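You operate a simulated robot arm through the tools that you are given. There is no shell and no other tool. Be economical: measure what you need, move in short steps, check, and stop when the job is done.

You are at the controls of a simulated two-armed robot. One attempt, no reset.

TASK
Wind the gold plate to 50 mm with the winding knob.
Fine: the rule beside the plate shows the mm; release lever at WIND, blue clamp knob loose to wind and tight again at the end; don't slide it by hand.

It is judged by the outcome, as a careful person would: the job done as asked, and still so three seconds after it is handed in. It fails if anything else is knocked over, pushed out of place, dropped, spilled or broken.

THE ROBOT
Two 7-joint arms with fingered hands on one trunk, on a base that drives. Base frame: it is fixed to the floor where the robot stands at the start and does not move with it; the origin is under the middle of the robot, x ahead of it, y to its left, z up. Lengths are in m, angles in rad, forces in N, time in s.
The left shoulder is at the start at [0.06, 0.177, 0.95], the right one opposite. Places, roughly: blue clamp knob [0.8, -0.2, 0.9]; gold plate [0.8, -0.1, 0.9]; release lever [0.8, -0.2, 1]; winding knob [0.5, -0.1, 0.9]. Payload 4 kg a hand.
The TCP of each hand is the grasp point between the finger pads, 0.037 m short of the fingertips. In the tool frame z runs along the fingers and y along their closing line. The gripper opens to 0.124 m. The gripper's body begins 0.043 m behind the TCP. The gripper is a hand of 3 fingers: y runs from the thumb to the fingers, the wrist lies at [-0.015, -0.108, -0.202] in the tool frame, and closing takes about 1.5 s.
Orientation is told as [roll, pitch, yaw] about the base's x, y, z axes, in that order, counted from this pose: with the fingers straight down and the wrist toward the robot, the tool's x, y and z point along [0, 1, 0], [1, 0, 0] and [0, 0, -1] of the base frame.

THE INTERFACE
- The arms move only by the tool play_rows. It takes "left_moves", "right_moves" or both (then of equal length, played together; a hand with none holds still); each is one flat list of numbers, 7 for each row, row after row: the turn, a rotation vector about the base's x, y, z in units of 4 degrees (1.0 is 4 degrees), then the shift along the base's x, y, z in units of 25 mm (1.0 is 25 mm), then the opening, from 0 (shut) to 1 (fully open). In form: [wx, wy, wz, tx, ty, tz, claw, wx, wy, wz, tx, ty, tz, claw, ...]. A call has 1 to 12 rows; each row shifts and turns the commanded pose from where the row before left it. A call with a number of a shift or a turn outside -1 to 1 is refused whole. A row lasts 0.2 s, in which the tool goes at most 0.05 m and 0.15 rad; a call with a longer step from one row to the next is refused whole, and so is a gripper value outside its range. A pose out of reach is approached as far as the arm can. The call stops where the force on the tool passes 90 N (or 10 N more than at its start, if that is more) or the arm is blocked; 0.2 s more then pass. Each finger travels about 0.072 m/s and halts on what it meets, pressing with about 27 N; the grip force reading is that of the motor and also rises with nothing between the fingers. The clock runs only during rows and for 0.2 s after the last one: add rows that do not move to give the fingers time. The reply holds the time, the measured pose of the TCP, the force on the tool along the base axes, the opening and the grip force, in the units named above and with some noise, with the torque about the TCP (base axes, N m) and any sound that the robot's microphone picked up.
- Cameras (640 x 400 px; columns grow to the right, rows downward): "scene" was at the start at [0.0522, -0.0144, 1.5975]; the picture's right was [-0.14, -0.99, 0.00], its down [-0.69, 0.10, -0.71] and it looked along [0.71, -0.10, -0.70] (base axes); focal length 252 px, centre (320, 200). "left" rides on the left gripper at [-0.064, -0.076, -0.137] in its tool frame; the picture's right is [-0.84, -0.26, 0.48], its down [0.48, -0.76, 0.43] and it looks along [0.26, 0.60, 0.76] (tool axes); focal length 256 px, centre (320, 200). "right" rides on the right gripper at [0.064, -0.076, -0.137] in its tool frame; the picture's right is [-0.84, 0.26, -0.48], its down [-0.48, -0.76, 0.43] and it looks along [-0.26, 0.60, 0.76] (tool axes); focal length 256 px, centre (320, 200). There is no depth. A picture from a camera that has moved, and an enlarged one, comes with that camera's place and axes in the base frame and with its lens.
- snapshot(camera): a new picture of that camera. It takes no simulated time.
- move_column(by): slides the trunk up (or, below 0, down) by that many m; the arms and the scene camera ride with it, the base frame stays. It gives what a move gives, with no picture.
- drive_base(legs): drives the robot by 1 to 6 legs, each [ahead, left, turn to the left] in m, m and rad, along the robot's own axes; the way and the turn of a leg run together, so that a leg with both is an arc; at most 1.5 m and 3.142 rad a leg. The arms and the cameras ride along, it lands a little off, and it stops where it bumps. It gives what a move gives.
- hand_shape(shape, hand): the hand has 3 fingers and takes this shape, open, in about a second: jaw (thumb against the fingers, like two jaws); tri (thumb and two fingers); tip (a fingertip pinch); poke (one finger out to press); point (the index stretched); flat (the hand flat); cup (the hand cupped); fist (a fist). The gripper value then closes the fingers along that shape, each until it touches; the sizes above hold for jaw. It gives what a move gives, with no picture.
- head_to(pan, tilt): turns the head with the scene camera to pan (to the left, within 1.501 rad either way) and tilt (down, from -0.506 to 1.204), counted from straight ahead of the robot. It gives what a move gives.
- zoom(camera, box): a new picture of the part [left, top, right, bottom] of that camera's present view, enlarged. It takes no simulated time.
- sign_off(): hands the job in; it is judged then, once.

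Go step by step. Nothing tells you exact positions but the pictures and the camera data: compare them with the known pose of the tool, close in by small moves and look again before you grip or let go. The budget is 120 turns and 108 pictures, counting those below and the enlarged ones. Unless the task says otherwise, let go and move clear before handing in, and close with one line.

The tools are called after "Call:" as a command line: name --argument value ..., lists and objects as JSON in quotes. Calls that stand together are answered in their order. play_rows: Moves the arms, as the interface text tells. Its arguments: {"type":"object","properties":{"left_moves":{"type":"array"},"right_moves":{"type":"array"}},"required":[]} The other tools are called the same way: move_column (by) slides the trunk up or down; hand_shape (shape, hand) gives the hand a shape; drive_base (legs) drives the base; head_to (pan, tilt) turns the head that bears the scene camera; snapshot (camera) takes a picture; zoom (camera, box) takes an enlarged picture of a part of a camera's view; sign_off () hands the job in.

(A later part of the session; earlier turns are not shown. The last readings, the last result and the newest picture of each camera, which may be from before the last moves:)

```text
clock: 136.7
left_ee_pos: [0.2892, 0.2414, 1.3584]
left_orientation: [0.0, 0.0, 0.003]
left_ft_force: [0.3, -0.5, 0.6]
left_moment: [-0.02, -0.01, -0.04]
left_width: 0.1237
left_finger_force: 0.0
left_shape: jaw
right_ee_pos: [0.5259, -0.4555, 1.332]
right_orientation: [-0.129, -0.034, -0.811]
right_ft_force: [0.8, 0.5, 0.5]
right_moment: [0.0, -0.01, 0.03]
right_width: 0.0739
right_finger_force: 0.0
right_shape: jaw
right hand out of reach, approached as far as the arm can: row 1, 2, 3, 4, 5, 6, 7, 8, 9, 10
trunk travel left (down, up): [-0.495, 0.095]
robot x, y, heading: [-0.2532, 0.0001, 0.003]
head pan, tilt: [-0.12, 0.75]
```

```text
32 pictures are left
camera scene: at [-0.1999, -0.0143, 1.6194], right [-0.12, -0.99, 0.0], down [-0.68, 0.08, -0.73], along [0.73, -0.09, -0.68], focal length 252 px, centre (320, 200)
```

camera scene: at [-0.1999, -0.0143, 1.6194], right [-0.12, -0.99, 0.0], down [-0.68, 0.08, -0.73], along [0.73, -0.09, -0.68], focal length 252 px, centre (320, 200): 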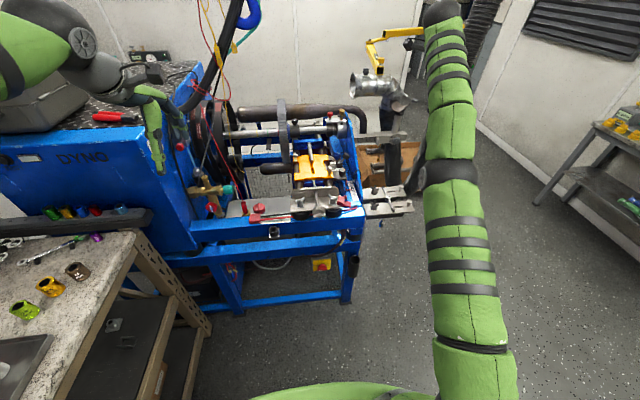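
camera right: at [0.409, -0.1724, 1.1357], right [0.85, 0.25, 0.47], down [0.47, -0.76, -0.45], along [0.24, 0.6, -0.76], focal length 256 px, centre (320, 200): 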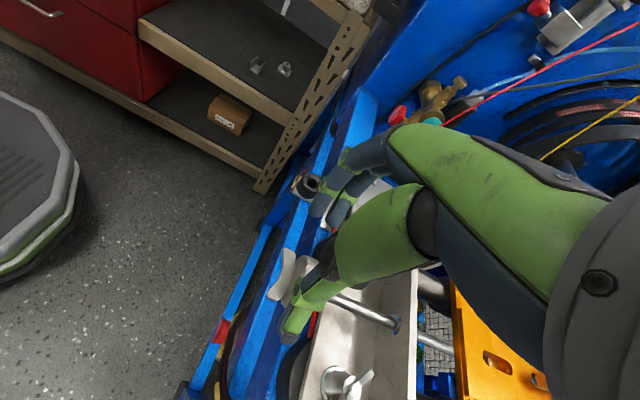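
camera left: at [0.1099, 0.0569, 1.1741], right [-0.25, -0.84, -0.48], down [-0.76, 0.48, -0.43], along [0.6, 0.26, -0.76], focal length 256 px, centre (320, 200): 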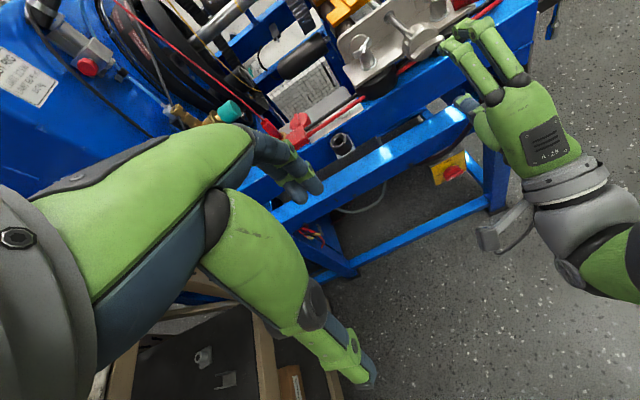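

I'll try purely sideways arcs (down first), since these should flex the elbow, then a short pull in.

Call:
play_rows --right_moves '[0, 0, 0.5, 0.1, 0, -1, 0.6, 0, 0, 0.5, 0.1, 0, -1, 0.6, 0, 0, 0.5, 0.1, 0, -1, 0.6, 0, 0, 0.5, 0.1, 0, -1, 0.6, 0, 0, 0.5, 0.1, 0, -1, 0.6, 0, 0, 0.5, 0.1, 0, -1, 0.6, 0, 0, 0.5, 0, 0, -1, 0.6, 0, 0, 0.5, 0, 0, -1, 0.6]'

Call:
play_rows --right_moves '[0, 0, 0, -1, 0, 0, 0.6, 0, 0, 0, -1, 0, 0, 0.6]'

Call:
play_rows --right_moves '[0, 0, 0, 0, 1, 0, 0.6, 0, 0, 0, 0, 1, 0, 0.6, 0, 0, 0, 0, 1, 0, 0.6, 0, 0, 0, 0, 1, 0, 0.6, 0, 0, 0, -1, 0, 0, 0.6, 0, 0, 0, -1, 0, 0, 0.6]'

Call:
play_rows --right_moves '[0, 0, 0, 0, -1, 0, 0.6, 0, 0, 0, 0, -1, 0, 0.6, 0, 0, 0, 0, -1, 0, 0.6, 0, 0, 0, 0, -1, 0, 0.6, 0, 0, 0, -1, -1, 0, 0.6, 0, 0, 0, -1, -1, 0, 0.6]'

```text
clock: 138.5
left_ee_pos: [0.2878, 0.2419, 1.3582]
left_orientation: [0.0, 0.001, 0.002]
left_ft_force: [-0.1, 0.2, -0.1]
left_moment: [0.0, -0.01, -0.02]
left_width: 0.1239
left_finger_force: 0.2
left_shape: jaw
right_ee_pos: [0.6145, -0.4732, 1.1668]
right_orientation: [-0.129, -0.034, -0.531]
right_ft_force: [0.5, 0.0, 0.2]
right_moment: [0.05, 0.01, -0.01]
right_width: 0.074
right_finger_force: 0.1
right_shape: jaw
right hand out of reach, approached as far as the arm can: row 1, 2, 3, 4, 5, 6, 7, 8
trunk travel left (down, up): [-0.495, 0.095]
robot x, y, heading: [-0.2554, -0.0002, 0.004]
head pan, tilt: [-0.12, 0.75]
```

```text
clock: 139.1
left_ee_pos: [0.2884, 0.2424, 1.3583]
left_orientation: [0.001, -0.001, 0.004]
left_ft_force: [-0.6, 0.6, -0.3]
left_moment: [-0.02, 0.04, -0.03]
left_width: 0.1235
left_finger_force: 0.0
left_shape: jaw
right_ee_pos: [0.6074, -0.4828, 1.1819]
right_orientation: [-0.129, -0.034, -0.529]
right_ft_force: [1.1, -0.6, 0.6]
right_moment: [0.04, -0.01, 0.0]
right_width: 0.0739
right_finger_force: 0.1
right_shape: jaw
right hand out of reach, approached as far as the arm can: row 1, 2
trunk travel left (down, up): [-0.495, 0.095]
robot x, y, heading: [-0.2561, -0.0045, 0.002]
head pan, tilt: [-0.12, 0.75]
```

```text
clock: 140.5
left_ee_pos: [0.2879, 0.2425, 1.3595]
left_orientation: [0.0, 0.0, 0.002]
left_ft_force: [0.7, -0.5, 0.7]
left_moment: [-0.01, 0.0, -0.03]
left_width: 0.1237
left_finger_force: 0.0
left_shape: jaw
right_ee_pos: [0.6176, -0.3894, 1.2008]
right_orientation: [-0.129, -0.033, -0.53]
right_ft_force: [0.2, -0.5, 0.2]
right_moment: [0.0, -0.01, -0.03]
right_width: 0.0741
right_finger_force: 0.0
right_shape: jaw
right hand out of reach, approached as far as the arm can: row 1, 2, 3, 5, 6
trunk travel left (down, up): [-0.495, 0.095]
robot x, y, heading: [-0.2523, 0.0008, 0.006]
head pan, tilt: [-0.12, 0.75]
```

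```text
clock: 141.9
left_ee_pos: [0.2884, 0.2423, 1.3588]
left_orientation: [0.001, 0.001, 0.004]
left_ft_force: [-0.3, -0.3, -0.9]
left_moment: [-0.02, 0.02, 0.01]
left_width: 0.1234
left_finger_force: 0.0
left_shape: jaw
right_ee_pos: [0.5814, -0.5428, 1.2041]
right_orientation: [-0.129, -0.031, -0.53]
right_ft_force: [-0.4, -0.4, 0.7]
right_moment: [-0.01, -0.02, 0.01]
right_width: 0.0738
right_finger_force: 0.2
right_shape: jaw
right hand out of reach, approached as far as the arm can: row 2, 3, 4, 5, 6
trunk travel left (down, up): [-0.495, 0.095]
robot x, y, heading: [-0.256, -0.0051, 0.005]
head pan, tilt: [-0.12, 0.75]
```

The right elbow is locked straight, so I'll switch to the left arm, mirroring the posture that worked. I'll drive right 0.16 m, bring the left hand over the knob and yaw it to -90°.

Call:
drive_base --legs '[[0, -0.16, 0]]'

Call:
play_rows --left_moves '[0, 0, 0, 0.65, -0.5, -0.5, 0.6, 0, 0, 0, 0.65, -0.5, -0.5, 0.6, 0, 0, 0, 0.65, -0.5, -0.5, 0.6, 0, 0, 0, 0.65, -0.5, -0.5, 0.6, 0, 0, 0, 0.65, -0.5, -0.5, 0.6, 0, 0, 0, 0.65, -0.5, -0.5, 0.6, 0, 0, 0, 0.65, -0.5, -0.8, 0.6, 0, 0, 0, 0.65, -0.5, -0.8, 0.6, 0, 0, 0, 0.65, -0.5, -0.8, 0.6, 0, 0, 0, 0.65, -0.5, -0.8, 0.6, 0, 0, 0, 0.65, -0.5, -0.8, 0.6, 0, 0, 0, 0.65, -0.5, -0.8, 0.6]'

Call:
play_rows --left_moves '[0, 0, -1, 0, 0, -0.1, 0.6, 0, 0, -1, 0, 0, -0.1, 0.6, 0, 0, -1, 0, 0, -0.1, 0.6, 0, 0, -1, 0, 0, -0.1, 0.6, 0, 0, -1, 0, 0, -0.1, 0.6, 0, 0, -1, 0, 0, -0.1, 0.6, 0, 0, -1, 0, 0, 0, 0.6, 0, 0, -1, 0, 0, 0, 0.6, 0, 0, -1, 0, 0, 0, 0.6, 0, 0, -1, 0, 0, 0, 0.6, 0, 0, -1, 0, 0, 0, 0.6]'

Call:
play_rows --left_moves '[0, 0, -1, 0, 0, 0, 0.6, 0, 0, -1, 0, 0, 0, 0.6, 0, 0, -1, 0, 0, 0, 0.6, 0, 0, -1, 0, 0, 0, 0.6, 0, 0, -1, 0, 0, 0, 0.6, 0, 0, -1, 0, 0, 0, 0.6, 0, 0, -1, 0, 0, 0, 0.6, 0, 0, -1, 0, 0, 0, 0.6, 0, 0, -1, 0, 0, 0, 0.6, 0, 0, -1, 0, 0, 0, 0.6, 0, 0, -1, 0, 0, 0, 0.6]'

Call:
snapshot --camera "scene"

```text
clock: 143.3
left_ee_pos: [0.289, 0.0856, 1.3591]
left_orientation: [0.003, 0.0, 0.004]
left_ft_force: [-1.0, -0.6, 0.2]
left_moment: [0.05, -0.01, 0.01]
left_width: 0.1238
left_finger_force: 0.0
left_shape: jaw
right_ee_pos: [0.5824, -0.6983, 1.201]
right_orientation: [-0.127, -0.032, -0.53]
right_ft_force: [-0.2, -0.5, 0.0]
right_moment: [0.0, -0.01, 0.03]
right_width: 0.074
right_finger_force: 0.0
right_shape: jaw
trunk travel left (down, up): [-0.495, 0.095]
robot x, y, heading: [-0.2544, -0.1568, 0.006]
head pan, tilt: [-0.12, 0.75]
```

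```text
clock: 145.9
left_ee_pos: [0.4834, -0.0663, 1.1608]
left_orientation: [-0.001, 0.0, 0.005]
left_ft_force: [-0.6, 0.3, 0.4]
left_moment: [0.01, 0.02, 0.0]
left_width: 0.0749
left_finger_force: 0.1
left_shape: jaw
right_ee_pos: [0.5841, -0.6986, 1.2026]
right_orientation: [-0.129, -0.033, -0.531]
right_ft_force: [0.0, 0.0, -0.5]
right_moment: [0.03, 0.05, -0.03]
right_width: 0.0739
right_finger_force: 0.1
right_shape: jaw
trunk travel left (down, up): [-0.495, 0.095]
robot x, y, heading: [-0.249, -0.1555, 0.009]
head pan, tilt: [-0.12, 0.75]
```

```text
clock: 148.3
left_ee_pos: [0.4839, -0.0635, 1.1465]
left_orientation: [-0.001, 0.001, -0.767]
left_ft_force: [0.5, 0.0, 0.7]
left_moment: [0.01, 0.03, 0.03]
left_width: 0.0749
left_finger_force: 0.0
left_shape: jaw
right_ee_pos: [0.5826, -0.6983, 1.2028]
right_orientation: [-0.128, -0.031, -0.53]
right_ft_force: [0.2, 0.2, 0.5]
right_moment: [0.03, 0.0, -0.01]
right_width: 0.0741
right_finger_force: 0.1
right_shape: jaw
trunk travel left (down, up): [-0.495, 0.095]
robot x, y, heading: [-0.2527, -0.1617, 0.006]
head pan, tilt: [-0.12, 0.75]
```

```text
clock: 150.7
left_ee_pos: [0.4831, -0.0629, 1.1477]
left_orientation: [0.0, 0.0, -1.535]
left_ft_force: [0.0, 0.9, -0.9]
left_moment: [0.0, 0.0, -0.04]
left_width: 0.0749
left_finger_force: 0.0
left_shape: jaw
right_ee_pos: [0.5823, -0.6975, 1.203]
right_orientation: [-0.13, -0.032, -0.53]
right_ft_force: [0.8, 1.3, -0.4]
right_moment: [0.01, -0.03, -0.02]
right_width: 0.0742
right_finger_force: 0.1
right_shape: jaw
trunk travel left (down, up): [-0.495, 0.095]
robot x, y, heading: [-0.254, -0.1587, 0.009]
head pan, tilt: [-0.12, 0.75]
```

```text
31 pictures are left
camera scene: at [-0.1991, -0.1702, 1.6194], right [-0.12, -0.99, 0.0], down [-0.68, 0.08, -0.73], along [0.73, -0.09, -0.68], focal length 252 px, centre (320, 200)
```

scene: 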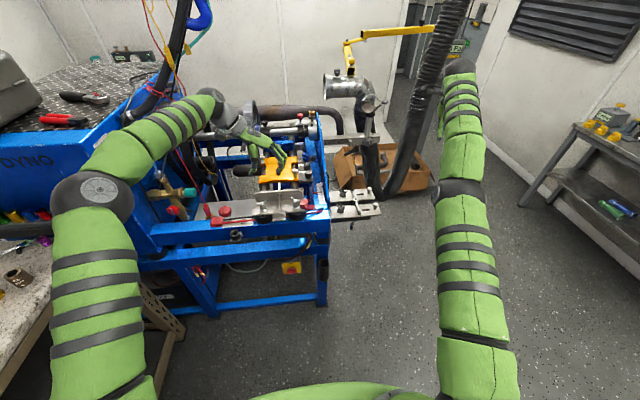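

The left arm is in good posture. I'll lower it to hover just above the knob.

Call:
play_rows --left_moves '[0, 0, -0.5, 0.07, -0.16, -0.98, 0.6, 0, 0, 0, 0.07, -0.16, -0.98, 0.6, 0, 0, 0, 0.07, -0.16, -0.98, 0.6, 0, 0, 0, 0.07, -0.16, -0.98, 0.6, 0, 0, 0, 0.07, -0.16, -0.98, 0.6, 0, 0, 0, 0.07, -0.16, -0.98, 0.6]'

Call:
zoom --camera "left" --box '[200, 100, 440, 400]'

Call:
zoom --camera "scene" --box '[200, 140, 350, 260]'

```text
clock: 152.1
left_ee_pos: [0.4934, -0.0888, 0.9996]
left_orientation: [0.0, 0.001, -1.567]
left_ft_force: [0.1, 0.0, -1.3]
left_moment: [-0.02, 0.03, -0.03]
left_width: 0.0747
left_finger_force: 0.1
left_shape: jaw
right_ee_pos: [0.5827, -0.6966, 1.2023]
right_orientation: [-0.129, -0.031, -0.53]
right_ft_force: [0.9, 0.0, -0.7]
right_moment: [0.01, -0.05, -0.04]
right_width: 0.074
right_finger_force: 0.1
right_shape: jaw
trunk travel left (down, up): [-0.495, 0.095]
robot x, y, heading: [-0.2518, -0.1565, 0.003]
head pan, tilt: [-0.12, 0.75]
```

```text
1.33 times, centred on (320, 250) of left
camera zoom: at [0.4296, -0.0126, 1.1353], right [-0.84, 0.25, -0.48], down [0.48, 0.76, -0.43], along [0.26, -0.6, -0.76], focal length 341 px, centre (320, 133)
```

zoom: 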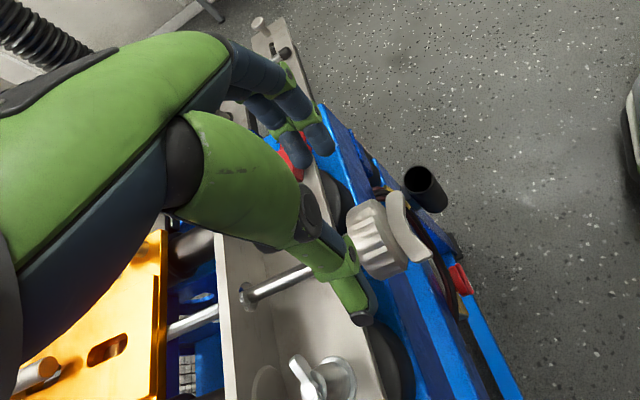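

```text
3.33 times, centred on (275, 200) of scene
camera zoom: at [-0.1989, -0.1702, 1.6194], right [-0.12, -0.99, 0.0], down [-0.68, 0.08, -0.73], along [0.73, -0.09, -0.68], focal length 839 px, centre (470, 200)
```

zoom: 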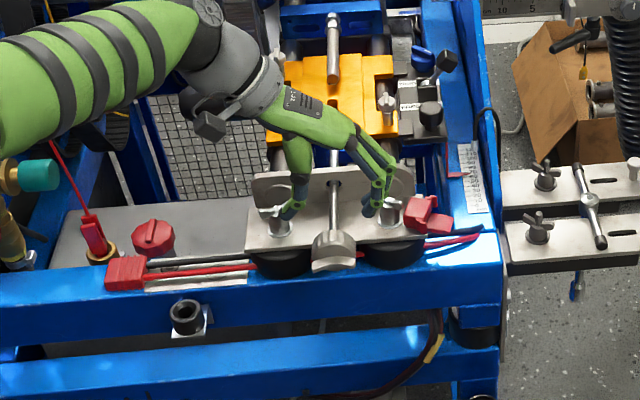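

The knob centre is confirmed at about (0.496, -0.090, 0.903). I'll descend so the TCP reaches the axis.

Call:
play_rows --left_moves '[0, 0, 0, 0.1, -0.06, -0.8, 0.6, 0, 0, 0, 0, 0, -0.8, 0.6, 0, 0, 0, 0, 0, -0.8, 0.6, 0, 0, 0, 0, 0, -0.8, 0.6, 0, 0, 0, 0, 0, -0.6, 0.6]'

Call:
zoom --camera "left" --box '[260, 130, 420, 330]'

Call:
zoom --camera "scene" --box '[220, 160, 320, 240]'

```text
clock: 153.3
left_ee_pos: [0.4955, -0.0851, 0.9062]
left_orientation: [0.0, 0.002, -1.566]
left_ft_force: [1.7, 6.0, 2.3]
left_moment: [-0.04, 0.05, -0.05]
left_width: 0.0777
left_finger_force: 0.1
left_shape: jaw
right_ee_pos: [0.5832, -0.6966, 1.2036]
right_orientation: [-0.129, -0.031, -0.53]
right_ft_force: [-0.5, 0.1, -1.0]
right_moment: [-0.01, 0.04, 0.02]
right_width: 0.0746
right_finger_force: 0.0
right_shape: jaw
trunk travel left (down, up): [-0.495, 0.095]
robot x, y, heading: [-0.2522, -0.1569, 0.01]
head pan, tilt: [-0.12, 0.75]
```

```text
2.00 times, centred on (340, 230) of left
camera zoom: at [0.4316, -0.0097, 1.0417], right [-0.84, 0.25, -0.48], down [0.48, 0.76, -0.43], along [0.26, -0.6, -0.76], focal length 512 px, centre (280, 140)
```

zoom: 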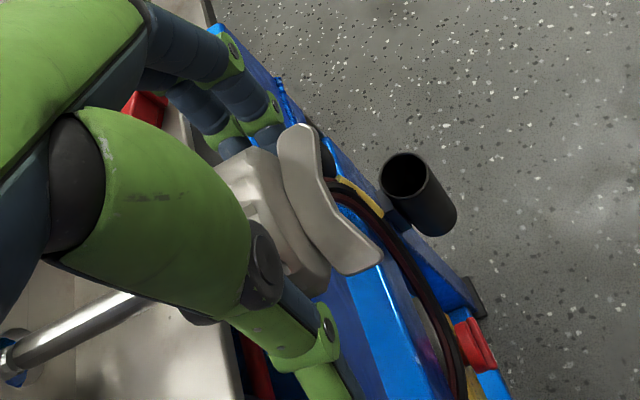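

```text
5.00 times, centred on (270, 200) of scene
camera zoom: at [-0.199, -0.1693, 1.6194], right [-0.12, -0.99, 0.0], down [-0.68, 0.08, -0.73], along [0.73, -0.09, -0.68], focal length 1259 px, centre (570, 200)
```

zoom: 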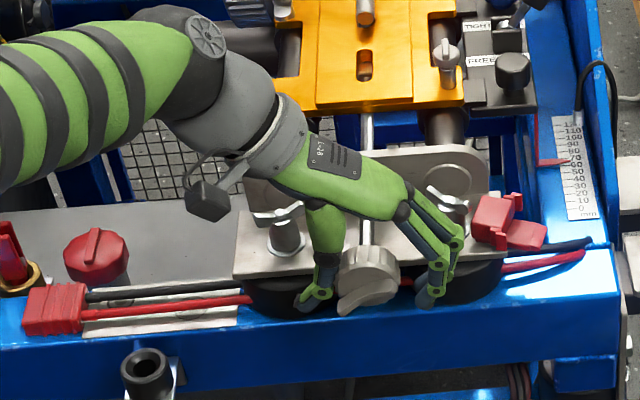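

The jaws straddle the knob. I'll close with a small recentring, then roll +24° as a trial.

Call:
play_rows --left_moves '[0, 0, 0, 0, -0.1, 0, 0.6, 0, 0, 0, 0, 0, 0, 0, 0, 0, 0, 0, 0, 0, 0, 0, 0, 0, 0, 0, 0, 0, 0, 0, 0, 0, 0, 0, 0]'

Call:
play_rows --left_moves '[1, 0, 0, 0, 0, 0, 0, 1, 0, 0, 0, 0, 0, 0, 1, 0, 0, 0, 0, 0, 0, 1, 0, 0, 0, 0, 0, 0, 1, 0, 0, 0, 0, 0, 0, 1, 0, 0, 0, 0, 0, 0]'

Call:
zoom --camera "scene" --box '[220, 160, 320, 240]'

```text
clock: 154.5
left_ee_pos: [0.4966, -0.0876, 0.904]
left_orientation: [0.001, -0.002, -1.566]
left_ft_force: [0.6, 11.8, 0.3]
left_moment: [-0.03, -0.04, -0.01]
left_width: 0.0479
left_finger_force: 27.1
left_shape: jaw
right_ee_pos: [0.5838, -0.6968, 1.2023]
right_orientation: [-0.128, -0.032, -0.53]
right_ft_force: [0.4, 0.6, -0.2]
right_moment: [-0.02, 0.0, -0.01]
right_width: 0.0741
right_finger_force: 0.1
right_shape: jaw
trunk travel left (down, up): [-0.495, 0.095]
robot x, y, heading: [-0.2514, -0.1574, 0.006]
head pan, tilt: [-0.12, 0.75]
```

```text
clock: 155.9
left_ee_pos: [0.4962, -0.088, 0.9057]
left_orientation: [0.0, 0.421, -1.563]
left_ft_force: [-4.2, 21.8, -3.9]
left_moment: [-0.01, 0.03, -0.08]
left_width: 0.0474
left_finger_force: 27.2
left_shape: jaw
right_ee_pos: [0.582, -0.694, 1.2038]
right_orientation: [-0.133, -0.032, -0.53]
right_ft_force: [0.4, -0.3, 0.3]
right_moment: [0.02, 0.01, -0.04]
right_width: 0.074
right_finger_force: 0.1
right_shape: jaw
trunk travel left (down, up): [-0.495, 0.095]
robot x, y, heading: [-0.2541, -0.1581, 0.002]
head pan, tilt: [-0.12, 0.75]
```

```text
5.00 times, centred on (270, 200) of scene
camera zoom: at [-0.1993, -0.1679, 1.6194], right [-0.12, -0.99, 0.0], down [-0.68, 0.08, -0.73], along [0.73, -0.09, -0.68], focal length 1259 px, centre (570, 200)
```

zoom: 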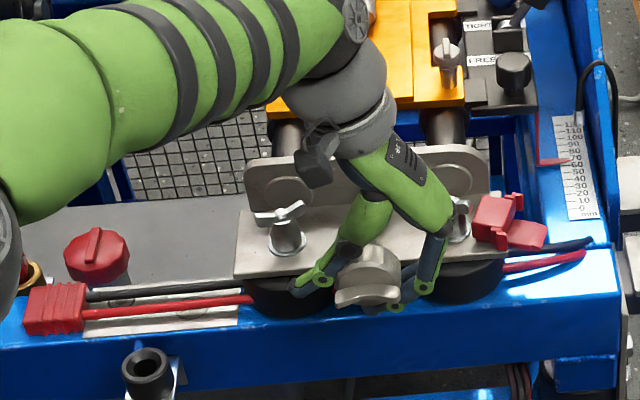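

The knob turns with the hand. I'll relieve the side force and continue rolling another 28°.

Call:
play_rows --left_moves '[1, 0, 0, 0, 0.08, 0, 0, 1, 0, 0, 0, 0.05, 0, 0, 1, 0, 0, 0, 0, 0, 0, 1, 0, 0, 0, 0, 0, 0, 1, 0, 0, 0, 0, 0, 0, 1, 0, 0, 0, 0, 0, 0, 1, 0, 0, 0, 0, 0, 0]'

Call:
zoom --camera "scene" --box '[250, 160, 350, 240]'

```text
clock: 157.5
left_ee_pos: [0.4962, -0.0883, 0.9063]
left_orientation: [0.005, 0.909, -1.563]
left_ft_force: [0.5, 11.0, -0.9]
left_moment: [-0.01, -0.05, -0.03]
left_width: 0.0478
left_finger_force: 26.8
left_shape: jaw
right_ee_pos: [0.5827, -0.6966, 1.2034]
right_orientation: [-0.13, -0.03, -0.531]
right_ft_force: [0.2, 0.0, 0.9]
right_moment: [0.0, 0.0, -0.01]
right_width: 0.0741
right_finger_force: 0.1
right_shape: jaw
trunk travel left (down, up): [-0.495, 0.095]
robot x, y, heading: [-0.2537, -0.1575, 0.0]
head pan, tilt: [-0.12, 0.75]
```

```text
5.00 times, centred on (300, 200) of scene
camera zoom: at [-0.1991, -0.1691, 1.6195], right [-0.12, -0.99, 0.0], down [-0.68, 0.08, -0.73], along [0.73, -0.09, -0.68], focal length 1259 px, centre (420, 200)
```

zoom: 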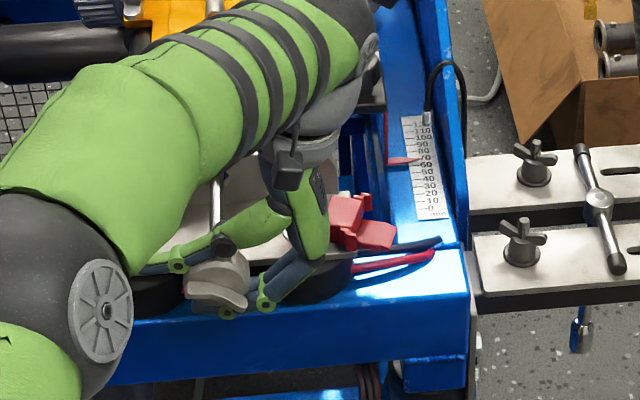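

I'll read the rule closely.

Call:
zoom --camera "scene" --box '[322, 178, 347, 208]'

```text
13.33 times, centred on (334, 193) of scene
camera zoom: at [-0.1991, -0.1691, 1.6195], right [-0.12, -0.99, 0.0], down [-0.68, 0.08, -0.73], along [0.73, -0.09, -0.68], focal length 3356 px, centre (127, 293)
```

zoom: 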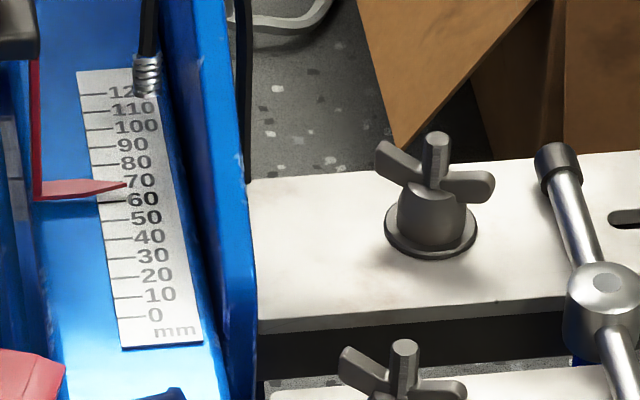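

The reading near 68 includes parallax, so I'll track it from this same viewpoint. Now a full cycle: open, roll back 80°, close, wind +80°.

Call:
play_rows --left_moves '[0, 0, 0, 0, 0, 0, 0.66, 0, 0, 0, 0, 0, 0, 0.66, -1, 0, 0, 0, 0, 0, 0.66, -1, 0, 0, 0, 0, 0, 0.66, -1, 0, 0, 0, 0, 0, 0.66, -1, 0, 0, 0, 0, 0, 0.66, -1, 0, 0, 0, 0, 0, 0.66, -1, 0, 0, 0, 0, 0, 0.66, -1, 0, 0, 0, 0, 0, 0.66, -1, 0, 0, 0, 0, 0, 0.66, -1, 0, 0, 0, 0, 0, 0.66, -1, 0, 0, 0, 0, 0, 0.66]'

Call:
play_rows --left_moves '[-1, 0, 0, 0, 0, 0, 0.66, -1, 0, 0, 0, 0, 0, 0.66, -1, 0, 0, 0, 0, 0, 0.66, -1, 0, 0, 0, 0, 0, 0.66, -1, 0, 0, 0, 0, 0, 0.66, -1, 0, 0, 0, 0, 0, 0.66, -1, 0, 0, 0, 0, 0, 0.66, -1, 0, 0, 0, 0, 0, 0.66, -1, 0, 0, 0, 0, 0, 0.66, -1, 0, 0, 0, 0, 0, 0.66]'

Call:
zoom --camera "scene" --box '[220, 140, 350, 240]'

```text
clock: 160.1
left_ee_pos: [0.4952, -0.0886, 0.9066]
left_orientation: [-0.001, 0.209, -1.567]
left_ft_force: [-0.5, 4.7, 2.7]
left_moment: [0.02, 0.02, -0.03]
left_width: 0.0837
left_finger_force: 0.0
left_shape: jaw
right_ee_pos: [0.5816, -0.6974, 1.2029]
right_orientation: [-0.129, -0.032, -0.53]
right_ft_force: [-0.5, 1.0, 0.2]
right_moment: [0.04, 0.04, -0.02]
right_width: 0.0743
right_finger_force: 0.1
right_shape: jaw
trunk travel left (down, up): [-0.495, 0.095]
robot x, y, heading: [-0.2545, -0.1562, -0.002]
head pan, tilt: [-0.12, 0.75]
```

```text
clock: 162.3
left_ee_pos: [0.4965, -0.0868, 0.9063]
left_orientation: [-0.004, -0.49, -1.563]
left_ft_force: [-1.2, 5.8, -0.9]
left_moment: [-0.02, 0.0, 0.01]
left_width: 0.0834
left_finger_force: 0.1
left_shape: jaw
right_ee_pos: [0.5826, -0.6969, 1.2029]
right_orientation: [-0.13, -0.032, -0.53]
right_ft_force: [-0.1, -0.1, 0.1]
right_moment: [0.0, 0.01, -0.01]
right_width: 0.074
right_finger_force: 0.0
right_shape: jaw
trunk travel left (down, up): [-0.495, 0.095]
robot x, y, heading: [-0.2522, -0.1592, 0.005]
head pan, tilt: [-0.12, 0.75]
```

```text
4.00 times, centred on (285, 190) of scene
camera zoom: at [-0.1991, -0.1695, 1.6194], right [-0.12, -0.99, 0.0], down [-0.68, 0.08, -0.73], along [0.73, -0.09, -0.68], focal length 1007 px, centre (460, 240)
```

zoom: 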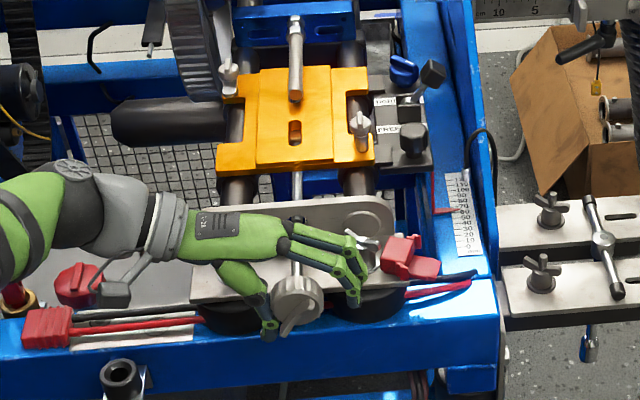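

The knob was dragged back a bit as I rolled with the fingers open. I'll look closely at what touches.

Call:
zoom --camera "left" --box '[240, 110, 440, 310]'

Call:
zoom --camera "scene" --box '[270, 195, 320, 230]'

```text
2.00 times, centred on (340, 210) of left
camera zoom: at [0.4323, 0.0441, 0.9895], right [-0.84, 0.0, -0.54], down [0.48, 0.47, -0.74], along [0.26, -0.88, -0.39], focal length 512 px, centre (280, 180)
```

zoom: 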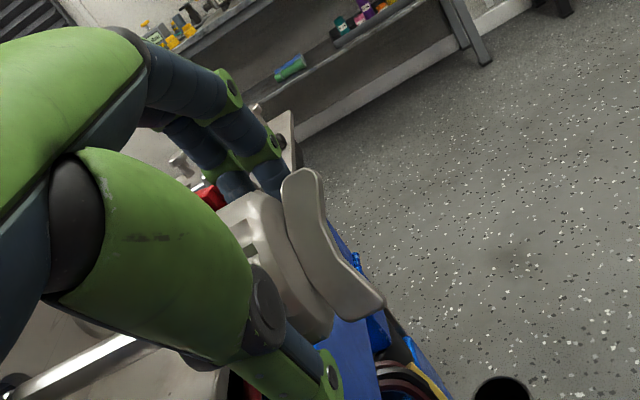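

```text
11.43 times, centred on (295, 212) of scene
camera zoom: at [-0.1991, -0.1695, 1.6194], right [-0.12, -0.99, 0.0], down [-0.68, 0.08, -0.73], along [0.73, -0.09, -0.68], focal length 2877 px, centre (606, 57)
```

zoom: 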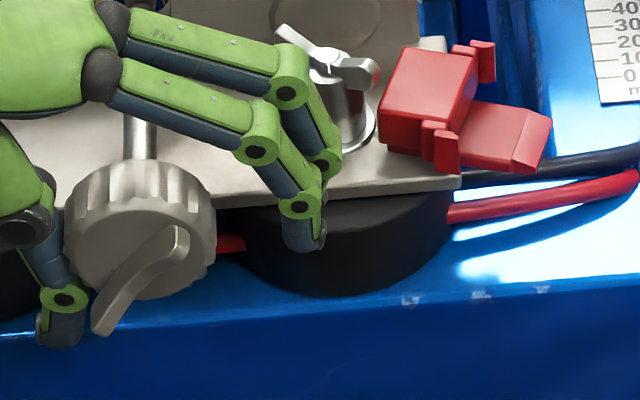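

The thumb's inner segment was rubbing the knob. From now on I'll withdraw 40 mm before rolling back. First I'll read the rule, wind +80° from here, and read again.

Call:
zoom --camera "scene" --box '[318, 178, 348, 208]'

Call:
play_rows --left_moves '[0, 0, 0, 0, 0, 0, 0, 0, 0, 0, 0, 0, 0, 0, 0, 0, 0, 0, 0, 0, 0, 0, 0, 0, 0, 0, 0, 0, 1, 0, 0, 0, 0, 0, 0, 1, 0, 0, 0, 0, 0, 0, 1, 0, 0, 0, 0, 0, 0, 1, 0, 0, 0, 0, 0, 0, 1, 0, 0, 0, 0, 0, 0, 1, 0, 0, 0, 0, 0, 0, 1, 0, 0, 0, 0, 0, 0, 1, 0, 0, 0, 0, 0, 0]'

Call:
play_rows --left_moves '[1, 0, 0, 0, 0, 0, 0, 1, 0, 0, 0, 0, 0, 0, 1, 0, 0, 0, 0, 0, 0, 1, 0, 0, 0, 0, 0, 0, 1, 0, 0, 0, 0, 0, 0, 1, 0, 0, 0, 0, 0, 0, 1, 0, 0, 0, 0, 0, 0, 1, 0, 0, 0, 0, 0, 0, 1, 0, 0, 0, 0, 0, 0, 1, 0, 0, 0, 0, 0, 0, 1, 0, 0, 0, 0, 0, 0, 1, 0, 0, 0, 0, 0, 0]'

Call:
zoom --camera "scene" --box '[318, 178, 348, 208]'

```text
13.33 times, centred on (333, 193) of scene
camera zoom: at [-0.1991, -0.1695, 1.6194], right [-0.12, -0.99, 0.0], down [-0.68, 0.08, -0.73], along [0.73, -0.09, -0.68], focal length 3356 px, centre (147, 293)
```

zoom: 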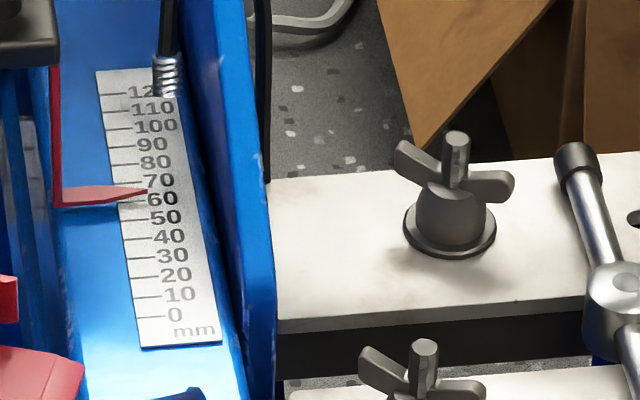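

```text
clock: 164.9
left_ee_pos: [0.4965, -0.0863, 0.9052]
left_orientation: [0.0, 0.07, -1.566]
left_ft_force: [-1.0, 17.3, -5.9]
left_moment: [0.01, 0.02, -0.08]
left_width: 0.0498
left_finger_force: 27.2
left_shape: jaw
right_ee_pos: [0.5829, -0.6958, 1.2036]
right_orientation: [-0.13, -0.032, -0.531]
right_ft_force: [-0.9, -0.4, 0.2]
right_moment: [0.0, 0.0, -0.03]
right_width: 0.0742
right_finger_force: 0.0
right_shape: jaw
trunk travel left (down, up): [-0.495, 0.095]
robot x, y, heading: [-0.2534, -0.1613, -0.001]
head pan, tilt: [-0.12, 0.75]
```

```text
clock: 167.5
left_ee_pos: [0.4957, -0.0877, 0.9068]
left_orientation: [0.006, 0.906, -1.565]
left_ft_force: [4.8, 13.6, 8.5]
left_moment: [0.02, -0.02, -0.03]
left_width: 0.0499
left_finger_force: 27.0
left_shape: jaw
right_ee_pos: [0.5826, -0.6971, 1.2027]
right_orientation: [-0.13, -0.033, -0.531]
right_ft_force: [-0.2, 0.2, 0.1]
right_moment: [0.0, -0.03, -0.01]
right_width: 0.0743
right_finger_force: 0.1
right_shape: jaw
trunk travel left (down, up): [-0.495, 0.095]
robot x, y, heading: [-0.2553, -0.1564, 0.005]
head pan, tilt: [-0.12, 0.75]
```

```text
13.33 times, centred on (333, 193) of scene
camera zoom: at [-0.1995, -0.169, 1.6195], right [-0.12, -0.99, 0.0], down [-0.68, 0.08, -0.73], along [0.73, -0.09, -0.68], focal length 3356 px, centre (147, 293)
```

zoom: 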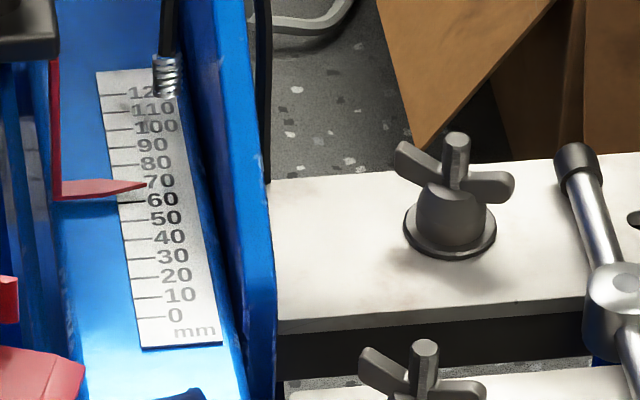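

Winding positive raises the reading (about 2.8 mm per 80°), so I need negative roll, roughly 430° in all. I'm gripped at +52°: wind to -28°, withdraw, return, regrip and wind again.

Call:
play_rows --left_moves '[-1, 0, 0, 0, 0, 0, 0, -1, 0, 0, 0, 0, 0, 0, -1, 0, 0, 0, 0, 0, 0, -1, 0, 0, 0, 0, 0, 0, -1, 0, 0, 0, 0, 0, 0, -1, 0, 0, 0, 0, 0, 0, -1, 0, 0, 0, 0, 0, 0, -1, 0, 0, 0, 0, 0, 0, -1, 0, 0, 0, 0, 0, 0, -1, 0, 0, 0, 0, 0, 0, -1, 0, 0, 0, 0, 0, 0, -1, 0, 0, 0, 0, 0, 0]'

Call:
play_rows --left_moves '[-1, 0, 0, 0, 0, 0, 0, -1, 0, 0, 0, 0, 0, 0, -1, 0, 0, 0, 0, 0, 0, -1, 0, 0, 0, 0, 0, 0, -1, 0, 0, 0, 0, 0, 0, -1, 0, 0, 0, 0, 0, 0, -1, 0, 0, 0, 0, 0, 0, -1, 0, 0, 0, 0, 0, 0, 0, 0, 0, 0, 0, 0, 0.66, 0, 0, 0, 0, 0, 0, 0.66, 0, 0, 0, 0, 0.375, 0.7, 0.66, 0, 0, 0, 0, 0.375, 0.7, 0.66]'

Call:
zoom --camera "scene" --box '[230, 160, 350, 240]'

Call:
play_rows --left_moves '[1, 0, 0, 0, -0.1, -0.021, 0.66, 1, 0, 0, 0, -0.1, -0.021, 0.66, 1, 0, 0, 0, -0.1, -0.021, 0.66, 1, 0, 0, 0, -0.1, -0.021, 0.66, 1, 0, 0, 0, -0.1, -0.021, 0.66, 1, 0, 0, 0, -0.1, -0.021, 0.66, 1, 0, 0, 0, -0.1, -0.021, 0.66, 1, 0, 0, 0, -0.1, -0.021, 0.66, 1, 0, 0, 0, -0.1, -0.021, 0.66, 1, 0, 0, 0, -0.1, -0.021, 0.66, 1, 0, 0, 0, -0.1, -0.021, 0.66, 1, 0, 0, 0, -0.1, -0.021, 0.66]'

Call:
play_rows --left_moves '[1, 0, 0, 0, -0.1, -0.021, 0.66, 1, 0, 0, 0, -0.1, -0.021, 0.66, 1, 0, 0, 0, -0.1, -0.021, 0.66, 1, 0, 0, 0, -0.1, -0.021, 0.66, 1, 0, 0, 0, -0.1, -0.021, 0.66, 1, 0, 0, 0, -0.1, -0.021, 0.66, 1, 0, 0, 0, -0.1, -0.021, 0.66, 1, 0, 0, 0, -0.1, -0.021, 0.66, 0, 0, 0, 0, 0.63, -0.5, 0.66, 0, 0, 0, 0, 0.63, -0.5, 0.66]'

Call:
zoom --camera "scene" --box '[230, 160, 350, 240]'

```text
clock: 170.1
left_ee_pos: [0.4975, -0.0871, 0.906]
left_orientation: [-0.002, 0.068, -1.568]
left_ft_force: [-2.6, 20.1, -1.7]
left_moment: [0.06, 0.01, -0.07]
left_width: 0.05
left_finger_force: 26.3
left_shape: jaw
right_ee_pos: [0.5814, -0.6957, 1.2029]
right_orientation: [-0.13, -0.031, -0.531]
right_ft_force: [0.0, 0.2, -0.2]
right_moment: [-0.02, -0.03, -0.03]
right_width: 0.0741
right_finger_force: 0.0
right_shape: jaw
trunk travel left (down, up): [-0.495, 0.095]
robot x, y, heading: [-0.2543, -0.1579, 0.004]
head pan, tilt: [-0.12, 0.75]
```

```text
clock: 172.7
left_ee_pos: [0.4954, -0.0714, 0.9412]
left_orientation: [-0.004, -0.491, -1.568]
left_ft_force: [0.0, 0.4, -0.5]
left_moment: [-0.02, 0.03, -0.01]
left_width: 0.0819
left_finger_force: 0.1
left_shape: jaw
right_ee_pos: [0.5829, -0.6989, 1.2029]
right_orientation: [-0.129, -0.032, -0.531]
right_ft_force: [-0.3, -0.7, -0.8]
right_moment: [0.01, -0.02, 0.0]
right_width: 0.0743
right_finger_force: 0.0
right_shape: jaw
trunk travel left (down, up): [-0.495, 0.095]
robot x, y, heading: [-0.2541, -0.1602, 0.003]
head pan, tilt: [-0.12, 0.75]
```

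```text
5.00 times, centred on (290, 200) of scene
camera zoom: at [-0.1993, -0.1701, 1.6194], right [-0.12, -0.99, 0.0], down [-0.68, 0.08, -0.73], along [0.73, -0.09, -0.68], focal length 1259 px, centre (470, 200)
```

zoom: 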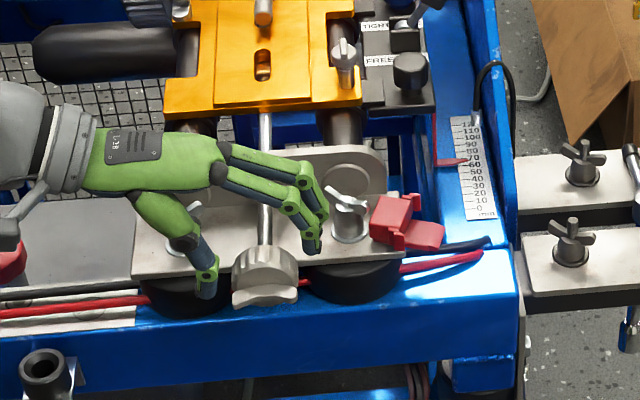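

```text
clock: 175.3
left_ee_pos: [0.4955, -0.0985, 0.9342]
left_orientation: [0.0, 0.35, -1.566]
left_ft_force: [-0.4, 0.4, -0.8]
left_moment: [-0.01, 0.0, -0.02]
left_width: 0.0819
left_finger_force: 0.0
left_shape: jaw
right_ee_pos: [0.5814, -0.699, 1.203]
right_orientation: [-0.13, -0.032, -0.531]
right_ft_force: [-0.4, -0.3, 0.2]
right_moment: [0.0, -0.01, -0.01]
right_width: 0.0741
right_finger_force: 0.0
right_shape: jaw
trunk travel left (down, up): [-0.495, 0.095]
robot x, y, heading: [-0.2523, -0.1585, 0.002]
head pan, tilt: [-0.12, 0.75]
```

```text
clock: 177.5
left_ee_pos: [0.4952, -0.0874, 0.9086]
left_orientation: [0.007, 0.907, -1.562]
left_ft_force: [-0.4, 0.2, 1.5]
left_moment: [0.03, 0.0, 0.03]
left_width: 0.0825
left_finger_force: 0.1
left_shape: jaw
right_ee_pos: [0.5817, -0.6969, 1.2038]
right_orientation: [-0.129, -0.033, -0.529]
right_ft_force: [-0.4, 0.3, 1.0]
right_moment: [-0.02, 0.0, 0.02]
right_width: 0.074
right_finger_force: 0.0
right_shape: jaw
trunk travel left (down, up): [-0.495, 0.095]
robot x, y, heading: [-0.2517, -0.1595, 0.005]
head pan, tilt: [-0.12, 0.75]
```

```text
5.00 times, centred on (290, 200) of scene
camera zoom: at [-0.1996, -0.1702, 1.6195], right [-0.12, -0.99, 0.0], down [-0.68, 0.08, -0.73], along [0.73, -0.09, -0.68], focal length 1259 px, centre (470, 200)
```

zoom: 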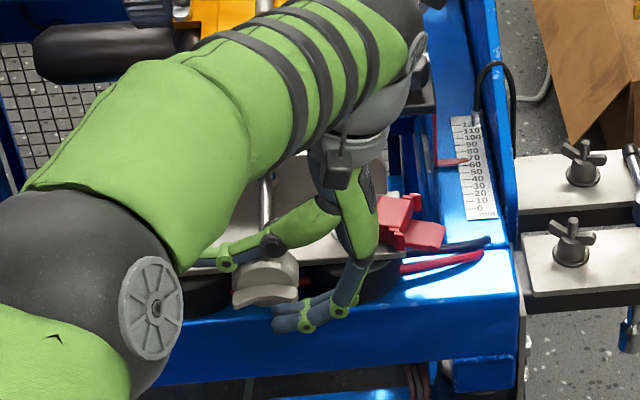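

Works: the wing stays put on the return. Now two more winding strokes of 72° each.

Call:
play_rows --left_moves '[0, 0, 0, 0, 0, 0, 0, 0, 0, 0, 0, 0, 0, 0, 0, 0, 0, 0, 0, 0, 0, 0, 0, 0, 0, 0, 0, 0, -1, 0, 0, 0, 0, 0, 0, -1, 0, 0, 0, 0, 0, 0, -1, 0, 0, 0, 0, 0, 0, -1, 0, 0, 0, 0, 0, 0, -1, 0, 0, 0, 0, 0, 0, -1, 0, 0, 0, 0, 0, 0, -1, 0, 0, 0, 0, 0, 0, -1, 0, 0, 0, 0, 0, 0]'

Call:
play_rows --left_moves '[-1, 0, 0, 0, 0, 0, 0, -1, 0, 0, 0, 0, 0, 0, -1, 0, 0, 0, 0, 0, 0, -1, 0, 0, 0, 0, 0, 0, -1, 0, 0, 0, 0, 0, 0, -1, 0, 0, 0, 0, 0, 0, -1, 0, 0, 0, 0, 0, 0, -1, 0, 0, 0, 0, 0, 0, -1, 0, 0, 0, 0, 0, 0, -1, 0, 0, 0, 0, 0, 0]'

Call:
play_rows --left_moves '[0, 0, 0, 0, 0, 0, 0.66, 0, 0, 0, 0, 0, 0, 0.66, 0, 0, 0, 0, 0.274, 0.752, 0.66, 0, 0, 0, 0, 0.274, 0.752, 0.66, 1, 0, 0, 0, -0.1, -0.029, 0.66, 1, 0, 0, 0, -0.1, -0.029, 0.66, 1, 0, 0, 0, -0.1, -0.029, 0.66, 1, 0, 0, 0, -0.1, -0.029, 0.66, 1, 0, 0, 0, -0.1, -0.029, 0.66, 1, 0, 0, 0, -0.1, -0.029, 0.66, 1, 0, 0, 0, -0.1, -0.029, 0.66, 1, 0, 0, 0, -0.1, -0.029, 0.66]'

Call:
play_rows --left_moves '[1, 0, 0, 0, -0.1, -0.029, 0.66, 1, 0, 0, 0, -0.1, -0.029, 0.66, 1, 0, 0, 0, -0.1, -0.029, 0.66, 1, 0, 0, 0, -0.1, -0.029, 0.66, 1, 0, 0, 0, -0.1, -0.029, 0.66, 1, 0, 0, 0, -0.1, -0.029, 0.66, 1, 0, 0, 0, -0.1, -0.029, 0.66, 1, 0, 0, 0, -0.1, -0.029, 0.66, 1, 0, 0, 0, -0.1, -0.029, 0.66, 1, 0, 0, 0, -0.1, -0.029, 0.66]'

Call:
play_rows --left_moves '[0, 0, 0, 0, 0.63, -0.5, 0.66, 0, 0, 0, 0, 0.63, -0.5, 0.66, 0, 0, 0, 0, 0, 0, 0, 0, 0, 0, 0, 0, 0, 0, 0, 0, 0, 0, 0, 0, 0, 0, 0, 0, 0, 0, 0, 0, -1, 0, 0, 0, 0, 0, 0, -1, 0, 0, 0, 0, 0, 0, -1, 0, 0, 0, 0, 0, 0, -1, 0, 0, 0, 0, 0, 0, -1, 0, 0, 0, 0, 0, 0, -1, 0, 0, 0, 0, 0, 0]'

Call:
play_rows --left_moves '[-1, 0, 0, 0, 0, 0, 0, -1, 0, 0, 0, 0, 0, 0, -1, 0, 0, 0, 0, 0, 0, -1, 0, 0, 0, 0, 0, 0, -1, 0, 0, 0, 0, 0, 0, -1, 0, 0, 0, 0, 0, 0, -1, 0, 0, 0, 0, 0, 0, -1, 0, 0, 0, 0, 0, 0, -1, 0, 0, 0, 0, 0, 0, -1, 0, 0, 0, 0, 0, 0, -1, 0, 0, 0, 0, 0, 0, -1, 0, 0, 0, 0, 0, 0]'

Call:
zoom --camera "scene" --box '[318, 178, 348, 208]'

```text
clock: 180.1
left_ee_pos: [0.4951, -0.0851, 0.9071]
left_orientation: [0.001, 0.348, -1.567]
left_ft_force: [-5.6, 16.2, 8.2]
left_moment: [0.05, 0.11, -0.06]
left_width: 0.0536
left_finger_force: 27.0
left_shape: jaw
right_ee_pos: [0.5816, -0.6982, 1.2055]
right_orientation: [-0.13, -0.033, -0.531]
right_ft_force: [0.0, -0.9, -0.2]
right_moment: [0.02, -0.03, 0.05]
right_width: 0.0741
right_finger_force: 0.0
right_shape: jaw
trunk travel left (down, up): [-0.495, 0.095]
robot x, y, heading: [-0.2567, -0.1607, 0.002]
head pan, tilt: [-0.12, 0.75]
```

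```text
clock: 182.3
left_ee_pos: [0.4947, -0.0859, 0.9056]
left_orientation: [-0.005, -0.35, -1.566]
left_ft_force: [-5.5, 21.6, -10.9]
left_moment: [0.02, -0.01, -0.13]
left_width: 0.0531
left_finger_force: 27.0
left_shape: jaw
right_ee_pos: [0.5836, -0.6963, 1.2032]
right_orientation: [-0.131, -0.033, -0.532]
right_ft_force: [-0.3, 0.1, 0.5]
right_moment: [-0.01, -0.02, 0.06]
right_width: 0.0743
right_finger_force: 0.0
right_shape: jaw
trunk travel left (down, up): [-0.495, 0.095]
robot x, y, heading: [-0.2534, -0.1602, 0.007]
head pan, tilt: [-0.12, 0.75]
```

```text
clock: 184.9
left_ee_pos: [0.4954, -0.0944, 0.9386]
left_orientation: [-0.002, 0.212, -1.567]
left_ft_force: [-0.2, -0.1, -0.1]
left_moment: [-0.01, -0.02, -0.01]
left_width: 0.0818
left_finger_force: 0.0
left_shape: jaw
right_ee_pos: [0.5824, -0.6981, 1.2031]
right_orientation: [-0.13, -0.03, -0.532]
right_ft_force: [-0.7, 0.1, -0.3]
right_moment: [0.01, 0.03, 0.03]
right_width: 0.0743
right_finger_force: 0.0
right_shape: jaw
trunk travel left (down, up): [-0.495, 0.095]
robot x, y, heading: [-0.2501, -0.1579, 0.008]
head pan, tilt: [-0.12, 0.75]
```

```text
clock: 187.1
left_ee_pos: [0.4958, -0.1194, 0.9329]
left_orientation: [0.005, 0.909, -1.563]
left_ft_force: [0.4, -0.3, -0.2]
left_moment: [0.03, 0.01, -0.05]
left_width: 0.082
left_finger_force: 0.1
left_shape: jaw
right_ee_pos: [0.5828, -0.6977, 1.2026]
right_orientation: [-0.13, -0.031, -0.53]
right_ft_force: [0.5, -1.7, 0.0]
right_moment: [-0.01, 0.0, 0.0]
right_width: 0.0741
right_finger_force: 0.0
right_shape: jaw
trunk travel left (down, up): [-0.495, 0.095]
robot x, y, heading: [-0.2482, -0.1612, 0.006]
head pan, tilt: [-0.12, 0.75]
```

```text
clock: 189.7
left_ee_pos: [0.4971, -0.0857, 0.907]
left_orientation: [0.003, 0.489, -1.565]
left_ft_force: [8.5, 13.2, 10.7]
left_moment: [0.05, -0.13, -0.04]
left_width: 0.0515
left_finger_force: 27.6
left_shape: jaw
right_ee_pos: [0.582, -0.6966, 1.2035]
right_orientation: [-0.13, -0.031, -0.53]
right_ft_force: [0.3, -0.6, 0.8]
right_moment: [-0.01, 0.01, 0.0]
right_width: 0.074
right_finger_force: 0.0
right_shape: jaw
trunk travel left (down, up): [-0.495, 0.095]
robot x, y, heading: [-0.2514, -0.1573, 0.002]
head pan, tilt: [-0.12, 0.75]
```

```text
clock: 192.3
left_ee_pos: [0.497, -0.0859, 0.9042]
left_orientation: [-0.004, -0.349, -1.566]
left_ft_force: [7.8, 17.1, -10.8]
left_moment: [0.02, -0.16, 0.05]
left_width: 0.0513
left_finger_force: 26.7
left_shape: jaw
right_ee_pos: [0.5832, -0.696, 1.2027]
right_orientation: [-0.131, -0.031, -0.533]
right_ft_force: [0.6, 0.0, -0.4]
right_moment: [-0.02, -0.01, 0.0]
right_width: 0.0742
right_finger_force: 0.1
right_shape: jaw
trunk travel left (down, up): [-0.495, 0.095]
robot x, y, heading: [-0.2516, -0.1564, 0.005]
head pan, tilt: [-0.12, 0.75]
```

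```text
13.33 times, centred on (333, 193) of scene
camera zoom: at [-0.1976, -0.1684, 1.6192], right [-0.12, -0.99, 0.0], down [-0.68, 0.08, -0.73], along [0.73, -0.09, -0.68], focal length 3356 px, centre (147, 293)
```

zoom: 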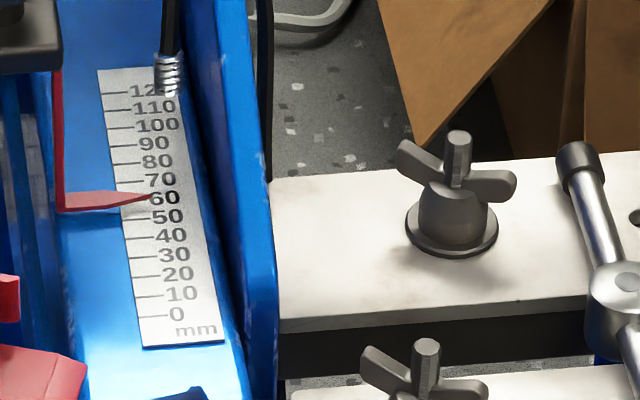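

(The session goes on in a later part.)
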